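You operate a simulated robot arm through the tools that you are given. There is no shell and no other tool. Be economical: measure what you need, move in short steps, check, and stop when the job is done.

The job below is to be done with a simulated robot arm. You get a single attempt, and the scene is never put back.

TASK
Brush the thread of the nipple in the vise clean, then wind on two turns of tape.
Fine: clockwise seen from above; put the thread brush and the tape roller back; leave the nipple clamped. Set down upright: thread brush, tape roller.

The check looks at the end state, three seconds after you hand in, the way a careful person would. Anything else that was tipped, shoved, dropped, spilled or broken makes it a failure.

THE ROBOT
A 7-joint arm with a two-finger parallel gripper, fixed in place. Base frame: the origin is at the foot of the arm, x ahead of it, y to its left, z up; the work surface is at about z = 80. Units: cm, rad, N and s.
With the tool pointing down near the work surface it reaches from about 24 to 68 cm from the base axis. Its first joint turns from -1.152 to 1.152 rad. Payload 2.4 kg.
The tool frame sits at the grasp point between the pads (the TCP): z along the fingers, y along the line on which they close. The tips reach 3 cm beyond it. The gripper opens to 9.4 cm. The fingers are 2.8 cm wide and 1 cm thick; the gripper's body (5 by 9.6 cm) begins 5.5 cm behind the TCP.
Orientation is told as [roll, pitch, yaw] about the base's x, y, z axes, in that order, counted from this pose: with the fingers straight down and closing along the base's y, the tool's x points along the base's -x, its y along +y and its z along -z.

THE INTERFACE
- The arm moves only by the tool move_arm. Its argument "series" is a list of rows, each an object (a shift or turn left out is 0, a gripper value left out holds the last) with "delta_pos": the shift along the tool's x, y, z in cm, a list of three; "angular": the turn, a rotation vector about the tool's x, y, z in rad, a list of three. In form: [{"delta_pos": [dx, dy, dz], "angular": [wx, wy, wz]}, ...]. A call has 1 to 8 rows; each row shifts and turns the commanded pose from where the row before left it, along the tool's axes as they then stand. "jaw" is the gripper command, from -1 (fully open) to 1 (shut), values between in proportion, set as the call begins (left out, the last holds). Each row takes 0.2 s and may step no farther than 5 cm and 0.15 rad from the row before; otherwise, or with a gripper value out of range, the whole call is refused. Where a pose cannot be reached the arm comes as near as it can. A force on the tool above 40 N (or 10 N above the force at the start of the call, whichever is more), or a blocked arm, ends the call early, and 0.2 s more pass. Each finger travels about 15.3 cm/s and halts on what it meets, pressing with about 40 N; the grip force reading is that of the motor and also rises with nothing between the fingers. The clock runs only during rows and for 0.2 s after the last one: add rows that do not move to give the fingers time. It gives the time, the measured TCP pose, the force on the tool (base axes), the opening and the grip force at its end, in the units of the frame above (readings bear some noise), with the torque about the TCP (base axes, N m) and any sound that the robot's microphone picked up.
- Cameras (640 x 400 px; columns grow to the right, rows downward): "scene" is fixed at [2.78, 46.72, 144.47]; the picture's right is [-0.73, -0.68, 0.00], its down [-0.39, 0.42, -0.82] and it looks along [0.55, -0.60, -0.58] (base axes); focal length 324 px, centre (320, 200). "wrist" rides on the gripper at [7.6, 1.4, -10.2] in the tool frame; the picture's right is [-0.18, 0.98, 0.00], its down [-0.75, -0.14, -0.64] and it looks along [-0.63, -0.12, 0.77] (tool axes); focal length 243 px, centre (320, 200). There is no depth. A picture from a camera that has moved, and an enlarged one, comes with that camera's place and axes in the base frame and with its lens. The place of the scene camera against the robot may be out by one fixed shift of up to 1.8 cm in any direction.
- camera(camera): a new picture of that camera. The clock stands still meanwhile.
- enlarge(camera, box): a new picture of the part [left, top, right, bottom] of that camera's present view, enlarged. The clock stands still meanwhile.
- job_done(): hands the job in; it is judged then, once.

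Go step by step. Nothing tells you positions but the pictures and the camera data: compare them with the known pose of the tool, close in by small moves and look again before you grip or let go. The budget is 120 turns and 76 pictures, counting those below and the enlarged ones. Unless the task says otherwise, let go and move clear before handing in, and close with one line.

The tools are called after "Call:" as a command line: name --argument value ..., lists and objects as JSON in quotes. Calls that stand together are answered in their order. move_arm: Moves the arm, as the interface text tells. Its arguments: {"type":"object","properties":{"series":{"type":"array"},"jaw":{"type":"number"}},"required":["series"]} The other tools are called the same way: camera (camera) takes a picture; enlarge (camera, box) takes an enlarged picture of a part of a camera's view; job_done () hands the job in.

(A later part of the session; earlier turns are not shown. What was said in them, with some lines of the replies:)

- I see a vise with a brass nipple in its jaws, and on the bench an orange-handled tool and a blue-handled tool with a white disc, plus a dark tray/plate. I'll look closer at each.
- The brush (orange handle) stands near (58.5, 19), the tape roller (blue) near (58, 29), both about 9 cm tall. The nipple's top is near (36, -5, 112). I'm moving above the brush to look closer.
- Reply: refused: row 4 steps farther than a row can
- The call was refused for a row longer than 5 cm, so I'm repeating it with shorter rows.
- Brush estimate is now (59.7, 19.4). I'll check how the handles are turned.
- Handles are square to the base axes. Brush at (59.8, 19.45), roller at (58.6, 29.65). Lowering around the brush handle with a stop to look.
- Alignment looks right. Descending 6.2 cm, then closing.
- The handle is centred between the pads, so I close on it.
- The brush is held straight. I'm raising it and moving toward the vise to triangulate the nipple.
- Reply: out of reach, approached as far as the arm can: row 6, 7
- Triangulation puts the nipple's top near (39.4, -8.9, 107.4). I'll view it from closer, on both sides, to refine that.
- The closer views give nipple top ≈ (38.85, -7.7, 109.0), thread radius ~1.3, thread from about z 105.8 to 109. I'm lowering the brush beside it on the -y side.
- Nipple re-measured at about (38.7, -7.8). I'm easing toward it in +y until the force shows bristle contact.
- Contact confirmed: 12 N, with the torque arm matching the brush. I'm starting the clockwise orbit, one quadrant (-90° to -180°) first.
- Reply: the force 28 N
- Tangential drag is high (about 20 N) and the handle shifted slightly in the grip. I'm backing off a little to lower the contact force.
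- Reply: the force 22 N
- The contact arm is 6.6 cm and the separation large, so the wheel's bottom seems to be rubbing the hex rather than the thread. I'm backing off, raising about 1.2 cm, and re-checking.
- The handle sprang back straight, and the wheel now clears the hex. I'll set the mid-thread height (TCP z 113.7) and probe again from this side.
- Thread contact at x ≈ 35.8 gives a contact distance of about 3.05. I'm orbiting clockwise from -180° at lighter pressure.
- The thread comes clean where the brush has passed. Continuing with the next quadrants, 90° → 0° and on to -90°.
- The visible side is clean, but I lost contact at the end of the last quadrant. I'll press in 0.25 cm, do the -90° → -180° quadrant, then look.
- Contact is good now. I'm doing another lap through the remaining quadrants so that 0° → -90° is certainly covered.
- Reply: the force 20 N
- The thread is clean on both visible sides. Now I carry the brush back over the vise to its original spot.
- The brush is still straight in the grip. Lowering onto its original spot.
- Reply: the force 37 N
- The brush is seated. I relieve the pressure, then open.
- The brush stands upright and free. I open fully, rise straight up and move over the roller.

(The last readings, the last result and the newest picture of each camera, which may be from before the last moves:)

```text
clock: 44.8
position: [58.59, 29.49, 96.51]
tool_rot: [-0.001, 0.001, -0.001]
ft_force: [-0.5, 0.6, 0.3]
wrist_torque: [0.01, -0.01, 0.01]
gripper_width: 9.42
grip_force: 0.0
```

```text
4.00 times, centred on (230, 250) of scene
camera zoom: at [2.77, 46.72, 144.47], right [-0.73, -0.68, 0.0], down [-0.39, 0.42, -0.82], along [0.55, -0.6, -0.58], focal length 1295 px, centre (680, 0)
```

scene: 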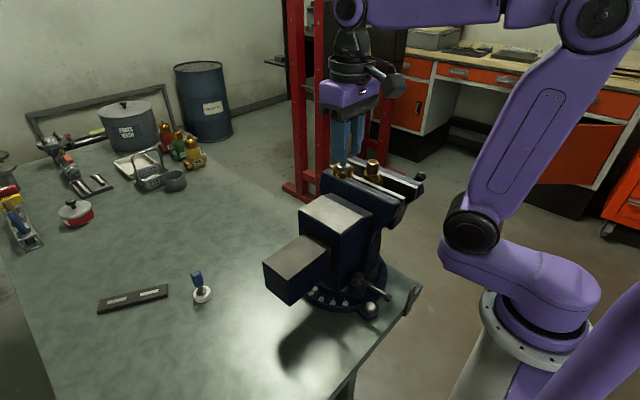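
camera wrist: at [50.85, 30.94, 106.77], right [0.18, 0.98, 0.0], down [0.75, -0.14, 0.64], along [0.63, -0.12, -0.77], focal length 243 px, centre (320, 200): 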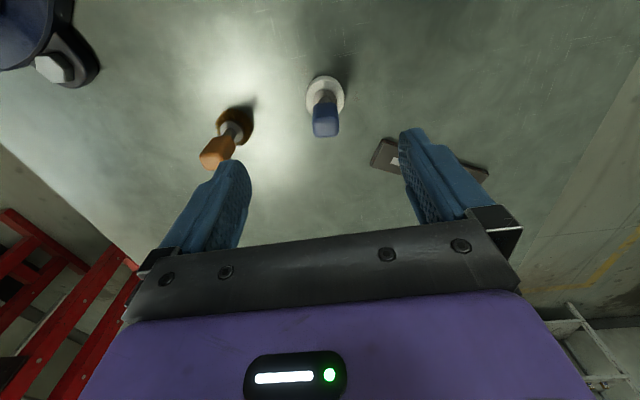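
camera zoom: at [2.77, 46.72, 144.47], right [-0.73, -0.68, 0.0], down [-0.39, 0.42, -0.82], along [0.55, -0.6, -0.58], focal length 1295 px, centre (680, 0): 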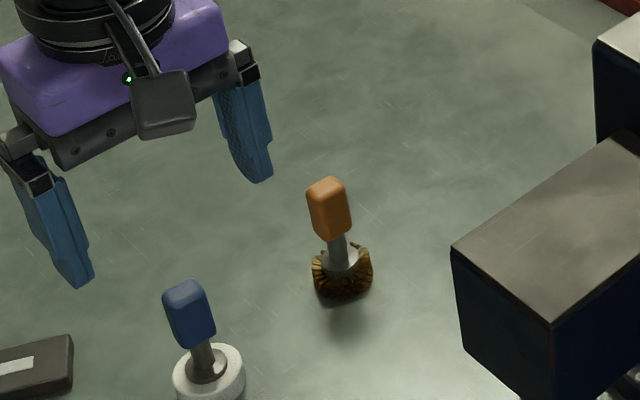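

Call:
enlarge --camera "wrist" --box '[280, 60, 376, 150]'

```text
4.44 times, centred on (328, 105) of wrist
camera zoom: at [50.85, 30.94, 106.77], right [0.18, 0.98, 0.0], down [0.75, -0.14, 0.64], along [0.63, -0.12, -0.77], focal length 1078 px, centre (284, 622)
```

zoom: 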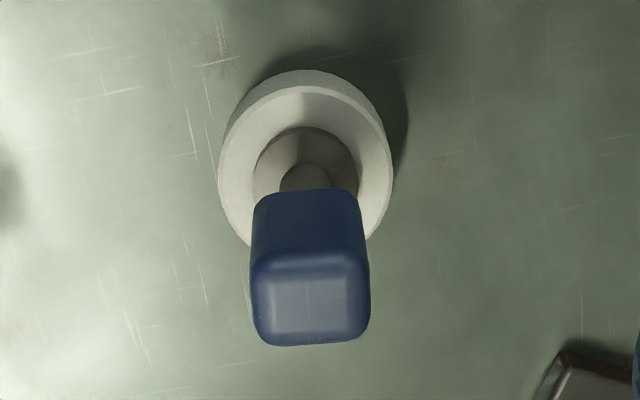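

The roller's handle is aligned, 0.4 cm to +y of the tool. Descending and gripping.

Call:
move_arm --series '[{"delta_pos": [-0.05, 0.4, 3]}, {"delta_pos": [0, 0, 3]}, {"delta_pos": [0, 0, 2]}, {"delta_pos": [0, 0, 1.65]}, {}]'

Call:
camera --camera "wrist"

```text
clock: 46.0
position: [58.7, 29.92, 87.03]
tool_rot: [0.0, 0.0, -0.001]
ft_force: [0.9, 0.7, 0.7]
wrist_torque: [0.0, 0.0, -0.02]
gripper_width: 9.4
grip_force: 0.0
```

```text
35 pictures are left
camera wrist: at [50.98, 31.41, 97.2], right [0.18, 0.98, 0.0], down [0.75, -0.14, 0.64], along [0.63, -0.12, -0.77], focal length 243 px, centre (320, 200)
```

wrist: 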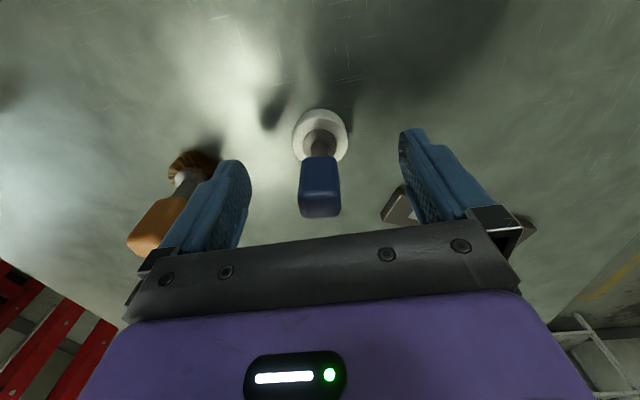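

Call:
move_arm --series '[{}, {}, {}, {}]' --jaw 1

Call:
move_arm --series '[{"delta_pos": [0, 0, -2]}, {"delta_pos": [0, 0, -3]}, {"delta_pos": [0, 0, -4]}, {"delta_pos": [0, 0, -4.5]}, {"delta_pos": [0, 0, -4.5]}, {"delta_pos": [0, 0, -4.5]}, {"delta_pos": [0, 0, -4.5]}, {}]'

Call:
camera --camera "wrist"

```text
clock: 47.0
position: [58.62, 30.04, 86.96]
tool_rot: [0.0, 0.0, 0.0]
ft_force: [0.5, 0.5, -0.4]
wrist_torque: [0.03, -0.03, -0.04]
gripper_width: 2.27
grip_force: 39.7
```

```text
clock: 48.8
position: [58.15, 29.62, 113.6]
tool_rot: [-0.003, 0.001, -0.001]
ft_force: [-0.1, -1.1, -1.5]
wrist_torque: [0.01, -0.02, -0.01]
gripper_width: 2.29
grip_force: 39.5
out of reach, approached as far as the arm can: row 7
```

```text
34 pictures are left
camera wrist: at [50.4, 31.22, 123.75], right [0.18, 0.98, 0.0], down [0.75, -0.14, 0.64], along [0.63, -0.12, -0.77], focal length 243 px, centre (320, 200)
```

wrist: 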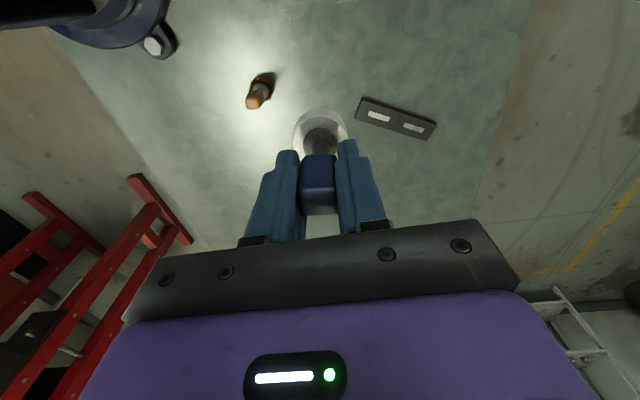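

The roller is held straight. Carrying it to the +y side of the nipple.

Call:
move_arm --series '[{"delta_pos": [2.4, -4.0, -1.3]}, {"delta_pos": [2.4, -4.1, -1.2]}, {"delta_pos": [2.4, -4.1, -1]}, {"delta_pos": [2.4, -4.1, -1]}, {"delta_pos": [2.4, -4.1, -1]}, {"delta_pos": [2.4, -4.1, 0]}, {"delta_pos": [2.4, -4.1, 0]}, {"delta_pos": [2.4, -3.5, 0]}]'

Call:
move_arm --series '[{}]'

Call:
camera --camera "wrist"

```text
clock: 50.6
position: [46.4, -1.45, 119.5]
tool_rot: [-0.001, -0.001, 0.002]
ft_force: [0.1, 0.6, -1.0]
wrist_torque: [-0.03, -0.04, 0.01]
gripper_width: 2.34
grip_force: 39.8
out of reach, approached as far as the arm can: row 2, 3, 4
```

```text
clock: 51.0
position: [46.4, -1.48, 119.56]
tool_rot: [0.0, 0.0, -0.002]
ft_force: [0.6, -0.4, -1.6]
wrist_torque: [-0.02, 0.02, -0.02]
gripper_width: 2.33
grip_force: 39.8
```

```text
33 pictures are left
camera wrist: at [38.78, 0.03, 129.69], right [0.18, 0.98, 0.0], down [0.75, -0.14, 0.64], along [0.63, -0.12, -0.77], focal length 243 px, centre (320, 200)
```

wrist: 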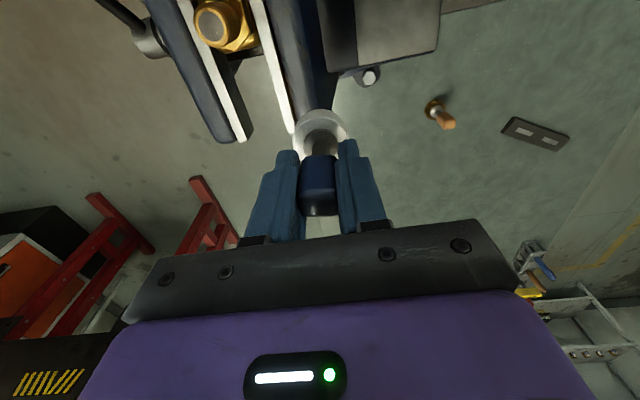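

Call:
move_arm --series '[{"delta_pos": [3.75, -0.6, 0]}, {"delta_pos": [3.75, -0.6, 0]}, {"delta_pos": [0, 0, 3]}, {"delta_pos": [0, 0, 2.8]}, {}]'

Call:
enlarge --camera "scene" --box '[340, 140, 420, 190]'

```text
clock: 52.2
position: [39.21, -2.57, 113.75]
tool_rot: [0.001, 0.0, -0.001]
ft_force: [0.3, -0.4, -0.7]
wrist_torque: [-0.04, -0.03, 0.0]
gripper_width: 2.32
grip_force: 40.0
```

```text
8.00 times, centred on (380, 165) of scene
camera zoom: at [2.78, 46.72, 144.47], right [-0.73, -0.68, 0.0], down [-0.39, 0.42, -0.82], along [0.55, -0.6, -0.58], focal length 2591 px, centre (-160, 480)
```

zoom: 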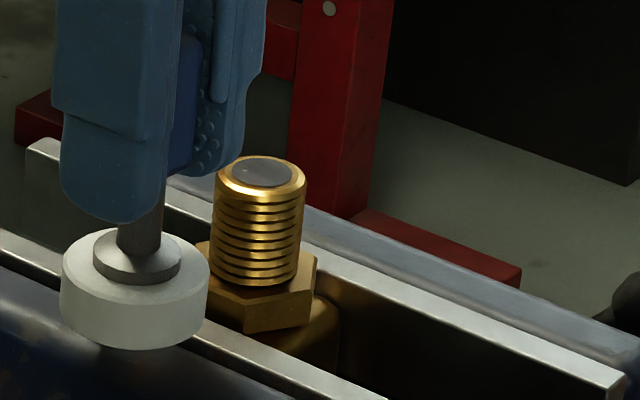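

The roller sits level with the thread. Easing in -y to contact.

Call:
move_arm --series '[{"delta_pos": [0.25, -0.8, 0]}, {"delta_pos": [0, -0.7, 0]}, {}]'

Call:
move_arm --series '[{"delta_pos": [0, -0.25, 0]}, {}]'

Call:
move_arm --series '[{"delta_pos": [0, -0.2, 0]}, {}]'

```text
clock: 53.0
position: [38.89, -4.04, 113.82]
tool_rot: [0.002, -0.001, 0.0]
ft_force: [0.8, 0.0, -0.5]
wrist_torque: [-0.01, -0.01, 0.01]
gripper_width: 2.29
grip_force: 39.8
```

```text
clock: 53.6
position: [38.89, -4.37, 113.66]
tool_rot: [-0.001, 0.001, 0.001]
ft_force: [0.4, 0.4, -1.6]
wrist_torque: [0.01, -0.02, 0.02]
gripper_width: 2.31
grip_force: 40.3
```

```text
clock: 54.2
position: [38.83, -4.49, 113.69]
tool_rot: [0.001, 0.001, 0.001]
ft_force: [1.5, 7.9, -0.5]
wrist_torque: [0.56, -0.1, 0.08]
gripper_width: 2.31
grip_force: 39.6
```

Contact at 8 N. Starting the first clockwise quadrant, 90° → 0°.

Call:
move_arm --series '[{"delta_pos": [-0.634, -0.062, 0]}, {"delta_pos": [-0.611, -0.185, 0]}, {"delta_pos": [-0.562, -0.302, 0]}, {"delta_pos": [-0.491, -0.403, 0]}, {"delta_pos": [-0.403, -0.491, 0]}, {"delta_pos": [-0.302, -0.562, 0]}, {"delta_pos": [-0.185, -0.611, 0]}, {"delta_pos": [-0.062, -0.634, 0]}]'

Call:
enlarge --camera "scene" --box '[340, 140, 420, 190]'

```text
clock: 56.0
position: [42.16, -7.91, 113.78]
tool_rot: [-0.001, 0.0, 0.001]
ft_force: [7.4, 1.9, -0.1]
wrist_torque: [0.14, -0.52, -0.07]
gripper_width: 2.33
grip_force: 40.3
```

```text
8.00 times, centred on (380, 165) of scene
camera zoom: at [2.8, 46.73, 144.47], right [-0.73, -0.68, 0.0], down [-0.39, 0.42, -0.82], along [0.55, -0.6, -0.58], focal length 2591 px, centre (-160, 480)
```

zoom: 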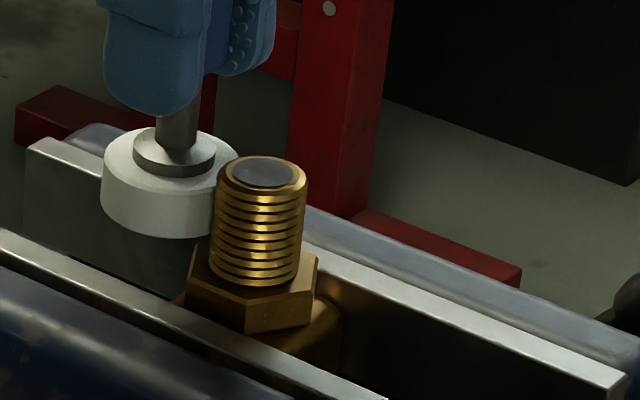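

Force is steady at 7 N. Continuing 0° → -90° → -180°.

Call:
move_arm --series '[{"delta_pos": [0.062, -0.634, 0]}, {"delta_pos": [0.185, -0.611, 0]}, {"delta_pos": [0.302, -0.562, 0]}, {"delta_pos": [0.403, -0.491, 0]}, {"delta_pos": [0.491, -0.403, 0]}, {"delta_pos": [0.562, -0.302, 0]}, {"delta_pos": [0.611, -0.185, 0]}, {"delta_pos": [0.634, -0.04, 0]}]'

Call:
enlarge --camera "wrist" --box '[280, 60, 440, 160]'

Call:
enlarge --camera "scene" --box '[340, 140, 420, 190]'

```text
clock: 57.8
position: [38.8, -11.04, 113.75]
tool_rot: [-0.001, -0.002, 0.0]
ft_force: [1.1, 0.1, -0.7]
wrist_torque: [-0.02, 0.02, -0.01]
gripper_width: 2.31
grip_force: 39.8
```

```text
4.00 times, centred on (360, 110) of wrist
camera zoom: at [31.05, -9.58, 124.0], right [0.18, 0.98, 0.0], down [0.75, -0.14, 0.64], along [0.63, -0.12, -0.77], focal length 970 px, centre (160, 560)
```

zoom: 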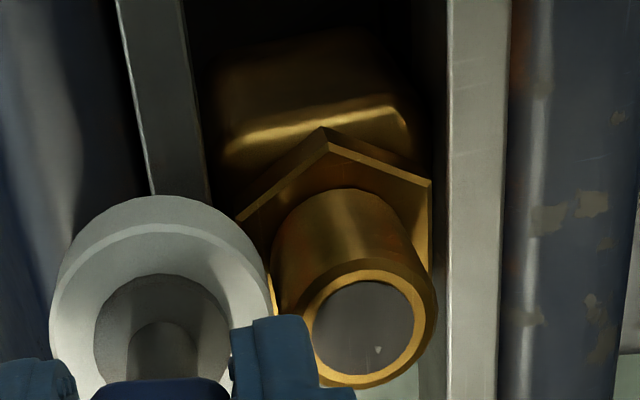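

```text
8.00 times, centred on (380, 165) of scene
camera zoom: at [2.78, 46.72, 144.47], right [-0.73, -0.68, 0.0], down [-0.39, 0.42, -0.82], along [0.55, -0.6, -0.58], focal length 2591 px, centre (-160, 480)
```

zoom: 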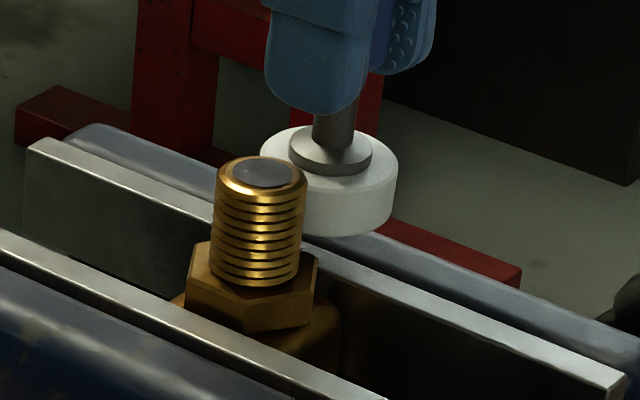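

Contact faded at -90° (the centre seems to be nearer y = -7.7). I'm pressing in slightly, then continuing -90° → -180°.

Call:
move_arm --series '[{"delta_pos": [0, 0.2, 0]}, {}]'

Call:
move_arm --series '[{"delta_pos": [0.634, 0.061, 0]}, {"delta_pos": [0.611, 0.182, 0]}, {"delta_pos": [0.562, 0.297, 0]}, {"delta_pos": [0.491, 0.397, 0]}, {"delta_pos": [0.403, 0.483, 0]}, {"delta_pos": [0.302, 0.553, 0]}, {"delta_pos": [0.185, 0.602, 0]}, {"delta_pos": [0.062, 0.624, 0]}]'

Call:
enlarge --camera "scene" --box '[340, 140, 420, 190]'

```text
clock: 58.4
position: [38.94, -11.03, 113.8]
tool_rot: [-0.003, 0.001, 0.001]
ft_force: [-0.6, -5.4, -2.2]
wrist_torque: [-0.37, 0.04, 0.0]
gripper_width: 2.31
grip_force: 40.3
```

```text
clock: 60.2
position: [35.53, -7.66, 113.71]
tool_rot: [-0.001, 0.001, -0.001]
ft_force: [-2.1, -0.8, -1.1]
wrist_torque: [-0.06, 0.18, -0.05]
gripper_width: 2.29
grip_force: 39.9
```

```text
8.00 times, centred on (380, 165) of scene
camera zoom: at [2.77, 46.72, 144.47], right [-0.73, -0.68, 0.0], down [-0.39, 0.42, -0.82], along [0.55, -0.6, -0.58], focal length 2591 px, centre (-160, 480)
```

zoom: 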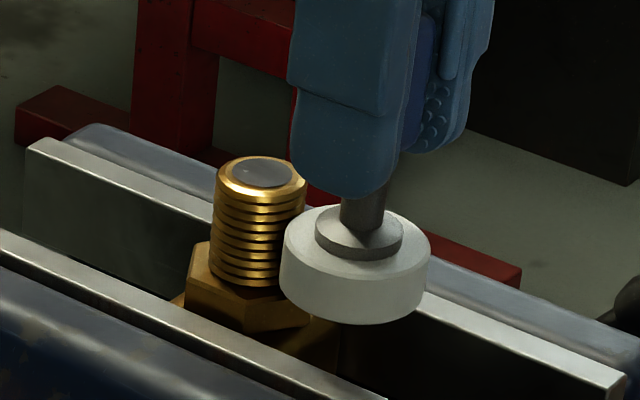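

Light contact at -180° (2 N). I press 0.1 cm and complete the first turn to 90°.

Call:
move_arm --series '[{"delta_pos": [-0.15, 0.63, 0]}, {"delta_pos": [-0.183, 0.602, 0]}, {"delta_pos": [-0.3, 0.553, 0]}, {"delta_pos": [-0.398, 0.483, 0]}, {"delta_pos": [-0.485, 0.385, 0]}, {"delta_pos": [-0.555, 0.28, 0]}, {"delta_pos": [-0.605, 0.17, 0]}, {"delta_pos": [-0.628, 0.05, 0]}]'

Call:
enlarge --camera "scene" --box '[340, 140, 420, 190]'

```text
clock: 62.0
position: [38.77, -4.3, 113.79]
tool_rot: [0.0, -0.003, 0.001]
ft_force: [-2.5, 8.0, -0.8]
wrist_torque: [0.54, 0.2, -0.04]
gripper_width: 2.32
grip_force: 40.2
```

```text
8.00 times, centred on (380, 165) of scene
camera zoom: at [2.77, 46.74, 144.46], right [-0.73, -0.68, 0.0], down [-0.39, 0.42, -0.82], along [0.55, -0.6, -0.58], focal length 2591 px, centre (-160, 480)
```

zoom: 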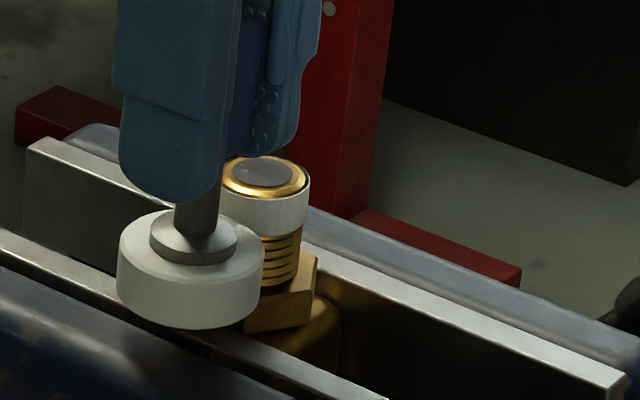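

One turn is on: a tape band is visible. Now the second turn, with slightly firmer contact through 0° → -90°.

Call:
move_arm --series '[{"delta_pos": [-0.634, -0.062, 0]}, {"delta_pos": [-0.611, -0.185, 0]}, {"delta_pos": [-0.562, -0.302, 0]}, {"delta_pos": [-0.491, -0.403, 0]}, {"delta_pos": [-0.403, -0.491, 0]}, {"delta_pos": [-0.302, -0.562, 0]}, {"delta_pos": [-0.185, -0.611, 0]}, {"delta_pos": [-0.062, -0.634, 0]}]'

Call:
move_arm --series '[{"delta_pos": [0.062, -0.6, 0]}, {"delta_pos": [0.185, -0.58, 0]}, {"delta_pos": [0.302, -0.535, 0]}, {"delta_pos": [0.403, -0.465, 0]}]'

```text
clock: 63.8
position: [42.03, -7.76, 113.63]
tool_rot: [0.0, 0.0, 0.001]
ft_force: [0.5, -0.6, -0.1]
wrist_torque: [0.04, -0.07, -0.02]
gripper_width: 2.3
grip_force: 39.9
```

```text
clock: 64.8
position: [41.08, -10.0, 113.79]
tool_rot: [0.001, -0.002, 0.0]
ft_force: [2.5, -2.3, -0.9]
wrist_torque: [-0.08, -0.2, 0.0]
gripper_width: 2.31
grip_force: 40.4
```

Contact is light around here, so I continue to -90° a bit tighter.

Call:
move_arm --series '[{"delta_pos": [0.47, -0.32, 0]}, {"delta_pos": [0.56, -0.28, 0]}, {"delta_pos": [0.6, -0.16, 0]}, {"delta_pos": [0.61, -0.02, 0]}]'

Call:
move_arm --series '[{"delta_pos": [0.624, 0.09, 0]}, {"delta_pos": [0.602, 0.182, 0]}, {"delta_pos": [0.553, 0.297, 0]}, {"delta_pos": [0.48, 0.397, 0]}]'

```text
clock: 65.8
position: [38.81, -10.9, 113.78]
tool_rot: [-0.001, -0.001, -0.001]
ft_force: [5.9, -13.2, 0.1]
wrist_torque: [-0.9, -0.39, -0.09]
gripper_width: 2.3
grip_force: 40.3
```

```text
clock: 66.8
position: [36.61, -9.79, 113.67]
tool_rot: [0.0, 0.003, 0.0]
ft_force: [-4.6, -10.1, -1.4]
wrist_torque: [-0.69, 0.35, -0.07]
gripper_width: 2.26
grip_force: 40.1
```

Call:
move_arm --series '[{"delta_pos": [0.38, 0.3, 0]}, {"delta_pos": [0.27, 0.57, 0]}, {"delta_pos": [0.15, 0.61, 0]}, {"delta_pos": [0.02, 0.63, 0]}]'

Call:
move_arm --series '[{"delta_pos": [-0.09, 0.61, 0]}, {"delta_pos": [-0.18, 0.59, 0]}, {"delta_pos": [-0.3, 0.55, 0]}, {"delta_pos": [-0.4, 0.48, 0]}]'

```text
clock: 67.8
position: [35.82, -7.59, 113.82]
tool_rot: [0.001, 0.004, -0.001]
ft_force: [-13.7, -6.8, -1.5]
wrist_torque: [-0.45, 0.96, -0.12]
gripper_width: 2.22
grip_force: 40.1
```

```text
clock: 68.8
position: [36.87, -5.31, 113.78]
tool_rot: [0.002, 0.001, 0.003]
ft_force: [-10.0, 4.8, -1.0]
wrist_torque: [0.41, 0.73, -0.02]
gripper_width: 2.24
grip_force: 40.1
```

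Contact is solid. Finishing to 90° and looking.

Call:
move_arm --series '[{"delta_pos": [-0.47, 0.36, 0]}, {"delta_pos": [-0.55, 0.27, 0]}, {"delta_pos": [-0.6, 0.16, 0]}, {"delta_pos": [-0.61, 0.04, 0]}]'

Call:
enlarge --camera "scene" --box '[340, 140, 420, 190]'

```text
clock: 69.8
position: [39.09, -4.37, 113.72]
tool_rot: [0.004, 0.001, 0.001]
ft_force: [-7.2, 17.7, 0.0]
wrist_torque: [1.25, 0.48, -0.15]
gripper_width: 2.26
grip_force: 40.1
```

```text
8.00 times, centred on (380, 165) of scene
camera zoom: at [2.75, 46.78, 144.45], right [-0.73, -0.68, 0.0], down [-0.39, 0.42, -0.82], along [0.55, -0.6, -0.58], focal length 2591 px, centre (-160, 480)
```

zoom: 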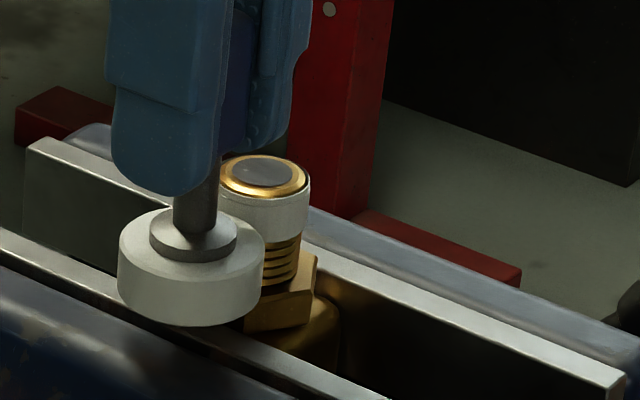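

The band is complete. Contact was thin for part of both turns, so I add about 45° of firm overlap to make sure two full turns count, then move off and inspect.

Call:
move_arm --series '[{"delta_pos": [-0.6, -0.07, 0]}, {"delta_pos": [-0.58, -0.2, 0]}, {"delta_pos": [-0.54, -0.31, 0]}, {"delta_pos": [-0.47, -0.4, 0]}]'

Call:
move_arm --series '[{"delta_pos": [-0.8, 0.8, 0]}, {"delta_pos": [-1.5, 1.5, 0]}, {"delta_pos": [0, 2, -3]}, {"delta_pos": [0, 3, -3]}, {}]'

Call:
enlarge --camera "scene" --box '[356, 150, 396, 175]'

Call:
camera --camera "wrist"

```text
clock: 70.8
position: [41.44, -5.42, 113.74]
tool_rot: [0.004, -0.009, 0.001]
ft_force: [11.4, 18.5, 1.3]
wrist_torque: [1.22, -0.79, -0.08]
gripper_width: 2.29
grip_force: 39.8
```

```text
clock: 72.0
position: [43.65, 1.53, 119.78]
tool_rot: [0.0, 0.001, 0.001]
ft_force: [-0.1, 0.2, -0.9]
wrist_torque: [0.0, 0.03, -0.02]
gripper_width: 2.24
grip_force: 39.7
```

```text
16.00 times, centred on (376, 162) of scene
camera zoom: at [2.78, 46.72, 144.47], right [-0.73, -0.68, 0.0], down [-0.39, 0.42, -0.82], along [0.55, -0.6, -0.58], focal length 5181 px, centre (-576, 800)
```

zoom: 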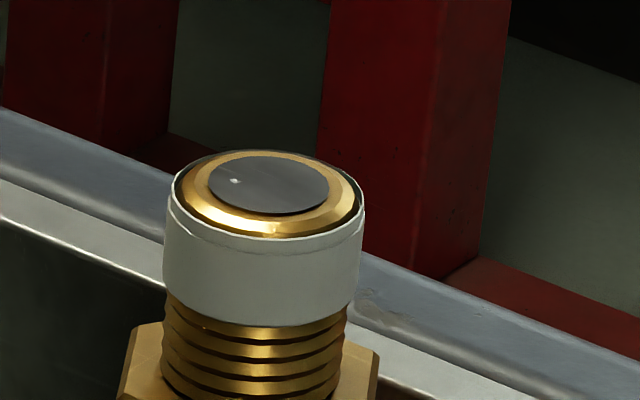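

```text
24 pictures are left
camera wrist: at [36.0, 3.09, 129.92], right [0.18, 0.98, 0.0], down [0.75, -0.14, 0.64], along [0.63, -0.12, -0.77], focal length 243 px, centre (320, 200)
```

wrist: 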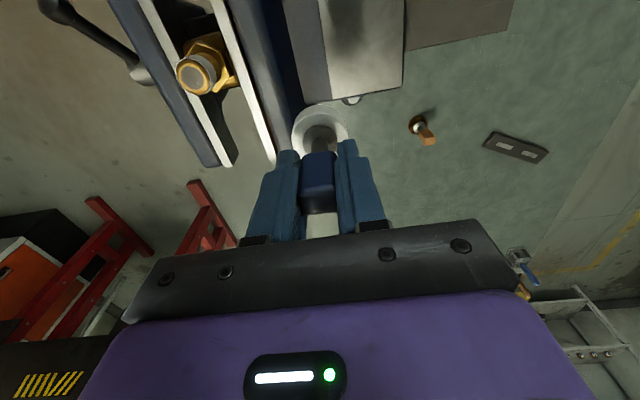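

Call:
enlarge --camera "scene" --box '[364, 157, 382, 168.25]'

Call:
enlarge --camera "wrist" --box '[165, 25, 261, 85]'

```text
16.00 times, centred on (373, 163) of scene
camera zoom: at [2.78, 46.72, 144.47], right [-0.73, -0.68, 0.0], down [-0.39, 0.42, -0.82], along [0.55, -0.6, -0.58], focal length 5181 px, centre (-528, 798)
```

zoom: 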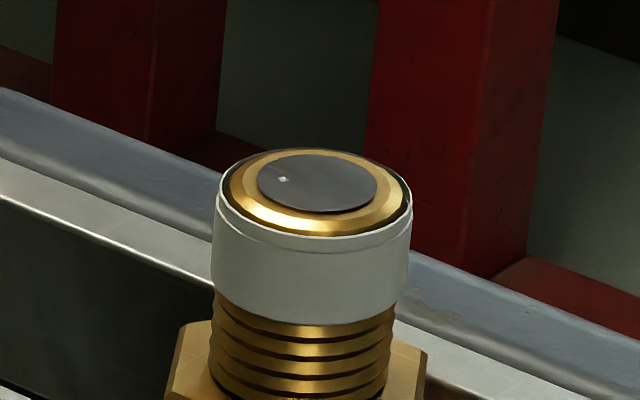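

```text
6.67 times, centred on (213, 55) of wrist
camera zoom: at [36.0, 3.09, 129.92], right [0.18, 0.98, 0.0], down [0.75, -0.14, 0.64], along [0.63, -0.12, -0.77], focal length 1618 px, centre (1033, 1167)
```

zoom: 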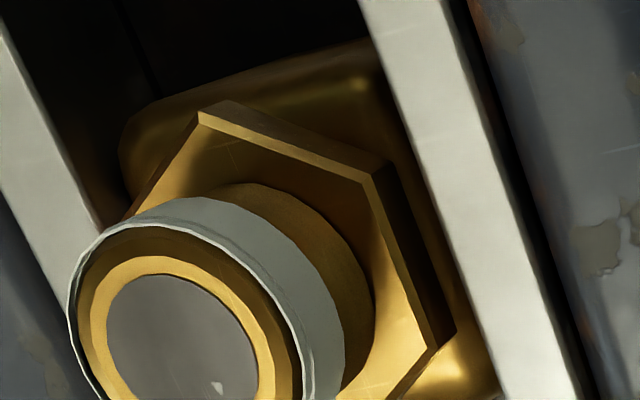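

Two nested tape layers are visible, so the two turns are on. Carrying the roller back to its spot at (58.6, 30.0).

Call:
move_arm --series '[{"delta_pos": [-2.4, 3.9, 0]}, {"delta_pos": [-2.4, 4.0, 0.5]}, {"delta_pos": [-2.1, 4.1, 1.5]}, {"delta_pos": [-2, 4.1, 1.7]}, {"delta_pos": [-2, 4.1, 1.7]}, {"delta_pos": [-2, 4.1, 1.7]}, {"delta_pos": [-2, 4.1, 1.7]}, {}]'

Call:
camera --camera "wrist"

```text
clock: 73.8
position: [58.22, 29.92, 110.95]
tool_rot: [0.001, 0.001, -0.002]
ft_force: [0.7, 0.4, 0.1]
wrist_torque: [0.01, -0.01, 0.02]
gripper_width: 2.22
grip_force: 40.2
```

```text
21 pictures are left
camera wrist: at [50.45, 31.47, 121.1], right [0.18, 0.98, 0.0], down [0.75, -0.14, 0.64], along [0.63, -0.12, -0.77], focal length 243 px, centre (320, 200)
```

wrist: 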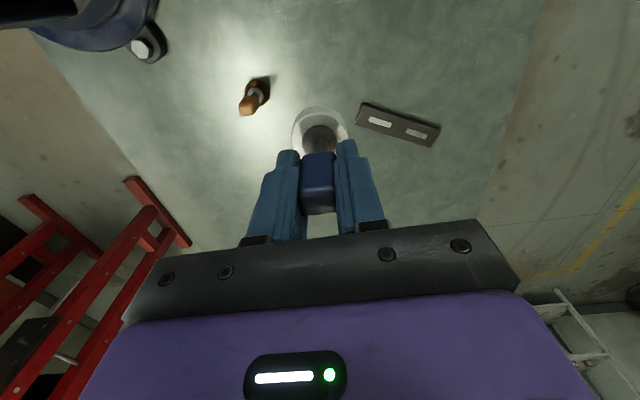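

Call:
move_arm --series '[{"delta_pos": [-0.5, -0.05, 4.5]}, {"delta_pos": [0, 0, 4.5]}, {"delta_pos": [0, 0, 4.5]}, {"delta_pos": [0, 0, 4.5]}, {"delta_pos": [0, 0, 3.5]}, {"delta_pos": [0, 0, 1.9]}, {}, {}]'

Call:
camera --camera "wrist"

```text
clock: 75.6
position: [58.92, 29.99, 87.59]
tool_rot: [0.0, 0.003, 0.001]
ft_force: [-0.1, 0.4, -1.3]
wrist_torque: [0.02, -0.01, 0.01]
gripper_width: 2.14
grip_force: 40.2
```

```text
20 pictures are left
camera wrist: at [51.19, 31.53, 97.71], right [0.18, 0.98, 0.0], down [0.75, -0.14, 0.64], along [0.63, -0.12, -0.77], focal length 243 px, centre (320, 200)
```

wrist: 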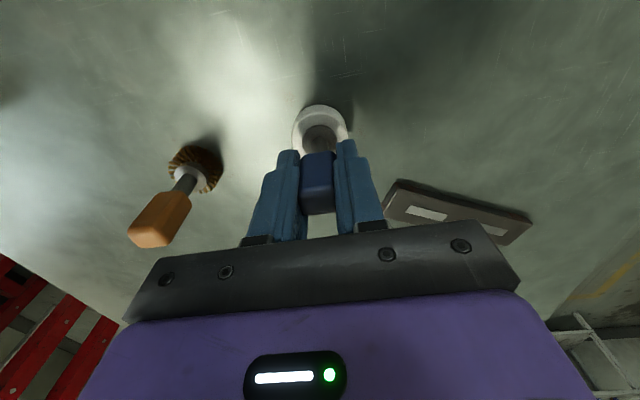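

Call:
move_arm --series '[{"delta_pos": [0.2, -0.12, 0.25]}, {}, {}]'

Call:
move_arm --series '[{"delta_pos": [0, 0, 0.2]}, {}, {}]'

Call:
enlarge --camera "scene" --box '[150, 230, 250, 310]'

```text
clock: 76.4
position: [58.79, 30.07, 87.23]
tool_rot: [-0.001, 0.001, 0.0]
ft_force: [0.6, -0.7, -0.6]
wrist_torque: [0.0, -0.03, 0.01]
gripper_width: 2.12
grip_force: 39.9
```

```text
clock: 77.2
position: [58.7, 29.97, 87.16]
tool_rot: [0.001, 0.0, -0.001]
ft_force: [-0.5, 0.5, -1.3]
wrist_torque: [0.01, 0.03, -0.01]
gripper_width: 2.14
grip_force: 40.0
```

```text
5.00 times, centred on (200, 270) of scene
camera zoom: at [2.78, 46.72, 144.47], right [-0.73, -0.68, 0.0], down [-0.39, 0.42, -0.82], along [0.55, -0.6, -0.58], focal length 1619 px, centre (920, -150)
```

zoom: 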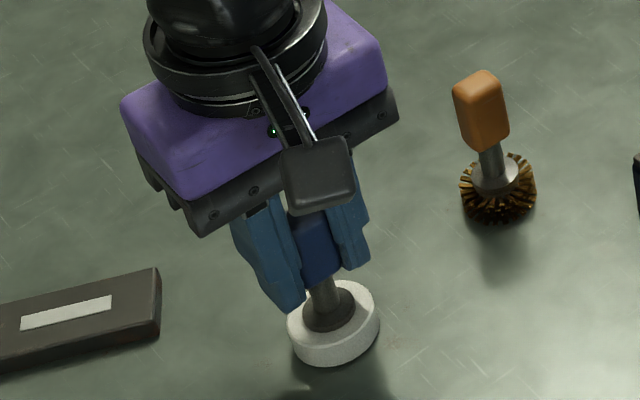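

Call:
move_arm --series '[{"delta_pos": [0, 0, 0.12]}, {}, {}]'

Call:
move_arm --series '[{"delta_pos": [0, 0, 0.1]}, {}, {}]'

```text
clock: 78.0
position: [58.82, 29.97, 87.03]
tool_rot: [-0.001, 0.001, 0.001]
ft_force: [0.1, 0.0, -0.4]
wrist_torque: [0.0, 0.02, 0.01]
gripper_width: 2.15
grip_force: 40.3
```

```text
clock: 78.8
position: [58.68, 29.95, 87.01]
tool_rot: [0.0, -0.001, 0.0]
ft_force: [-1.5, -1.3, 9.2]
wrist_torque: [-0.04, 0.22, 0.03]
gripper_width: 2.15
grip_force: 39.8
```

It touches down with 9 N. Releasing gently.

Call:
move_arm --series '[{"delta_pos": [0, 0, 0.03]}, {}]'

Call:
move_arm --series '[{}, {}]' --jaw 0.3

Call:
camera --camera "wrist"

```text
clock: 79.4
position: [58.86, 29.92, 86.92]
tool_rot: [0.0, -0.002, -0.002]
ft_force: [0.5, -3.1, 14.2]
wrist_torque: [-0.21, 0.13, -0.03]
gripper_width: 2.13
grip_force: 39.7
```

```text
clock: 80.0
position: [58.76, 30.07, 86.86]
tool_rot: [0.0, -0.001, 0.0]
ft_force: [-0.3, -0.2, 0.7]
wrist_torque: [0.01, -0.01, -0.02]
gripper_width: 3.27
grip_force: 0.0
```

```text
18 pictures are left
camera wrist: at [51.0, 31.48, 97.05], right [0.18, 0.98, 0.0], down [0.75, -0.14, 0.64], along [0.63, -0.12, -0.77], focal length 243 px, centre (320, 200)
```

wrist: 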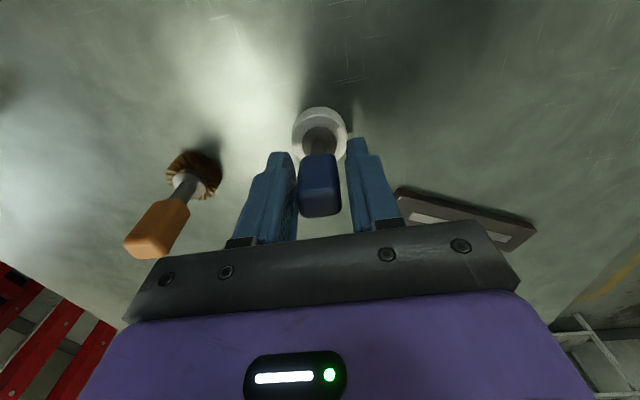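

The roller stands on its own. Opening further, rising clear, and checking everything.

Call:
move_arm --series '[{}, {}, {"delta_pos": [0, 0, -3]}, {"delta_pos": [0, 0, -4]}, {"delta_pos": [0, 0, -4.5]}, {"delta_pos": [3, 0, -3.5]}, {"delta_pos": [4, 0, -2.5]}, {}]' --jaw -0.6

Call:
camera --camera "scene"

Call:
enlarge --camera "scene" --box '[90, 220, 270, 330]'

Call:
enlarge --camera "scene" --box '[340, 140, 420, 190]'

```text
clock: 81.8
position: [51.69, 29.94, 104.49]
tool_rot: [0.0, 0.001, 0.0]
ft_force: [0.0, 0.3, -0.3]
wrist_torque: [-0.02, 0.0, -0.01]
gripper_width: 7.51
grip_force: 0.0
```

```text
17 pictures are left
```

scene: 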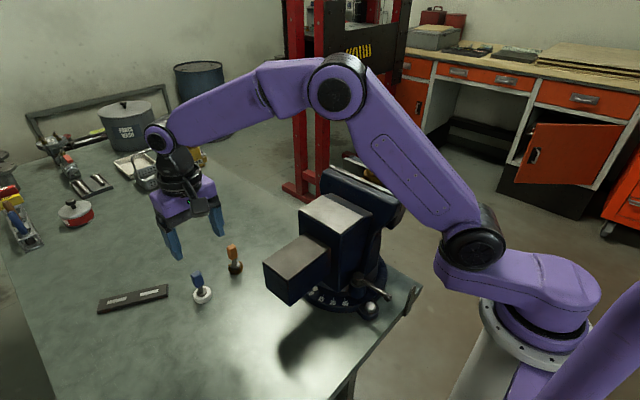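

```text
3.56 times, centred on (180, 275) of scene
camera zoom: at [2.77, 46.72, 144.47], right [-0.73, -0.68, 0.0], down [-0.39, 0.42, -0.82], along [0.55, -0.6, -0.58], focal length 1151 px, centre (818, -67)
```

zoom: 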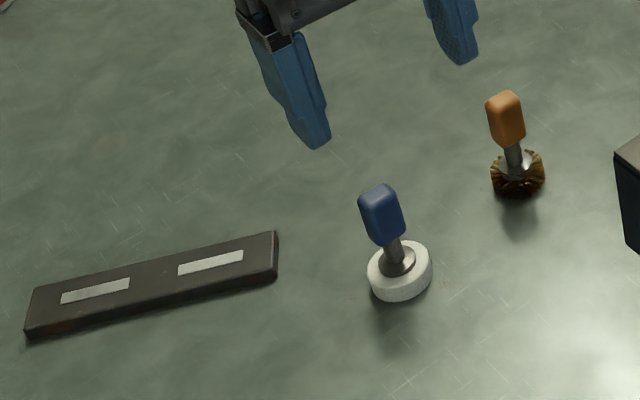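

```text
8.00 times, centred on (380, 165) of scene
camera zoom: at [2.77, 46.72, 144.47], right [-0.73, -0.68, 0.0], down [-0.39, 0.42, -0.82], along [0.55, -0.6, -0.58], focal length 2591 px, centre (-160, 480)
```

zoom: 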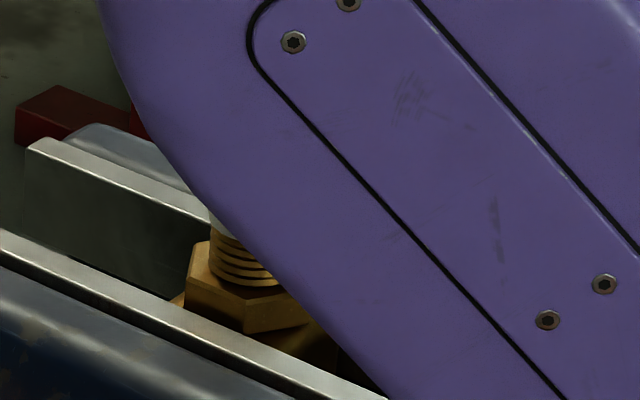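

Both tools stand upright on their original spots, the thread is brushed and taped, and the nipple is still clamped. The arm is clear, so I'm handing in.

Call:
job_done

```text
The job is handed in.
```

I brushed the nipple's thread clean and wound two clockwise turns of tape on it (about 45° extra, because contact was light in places). The brush and roller are back upright where they started, and the nipple is still clamped.
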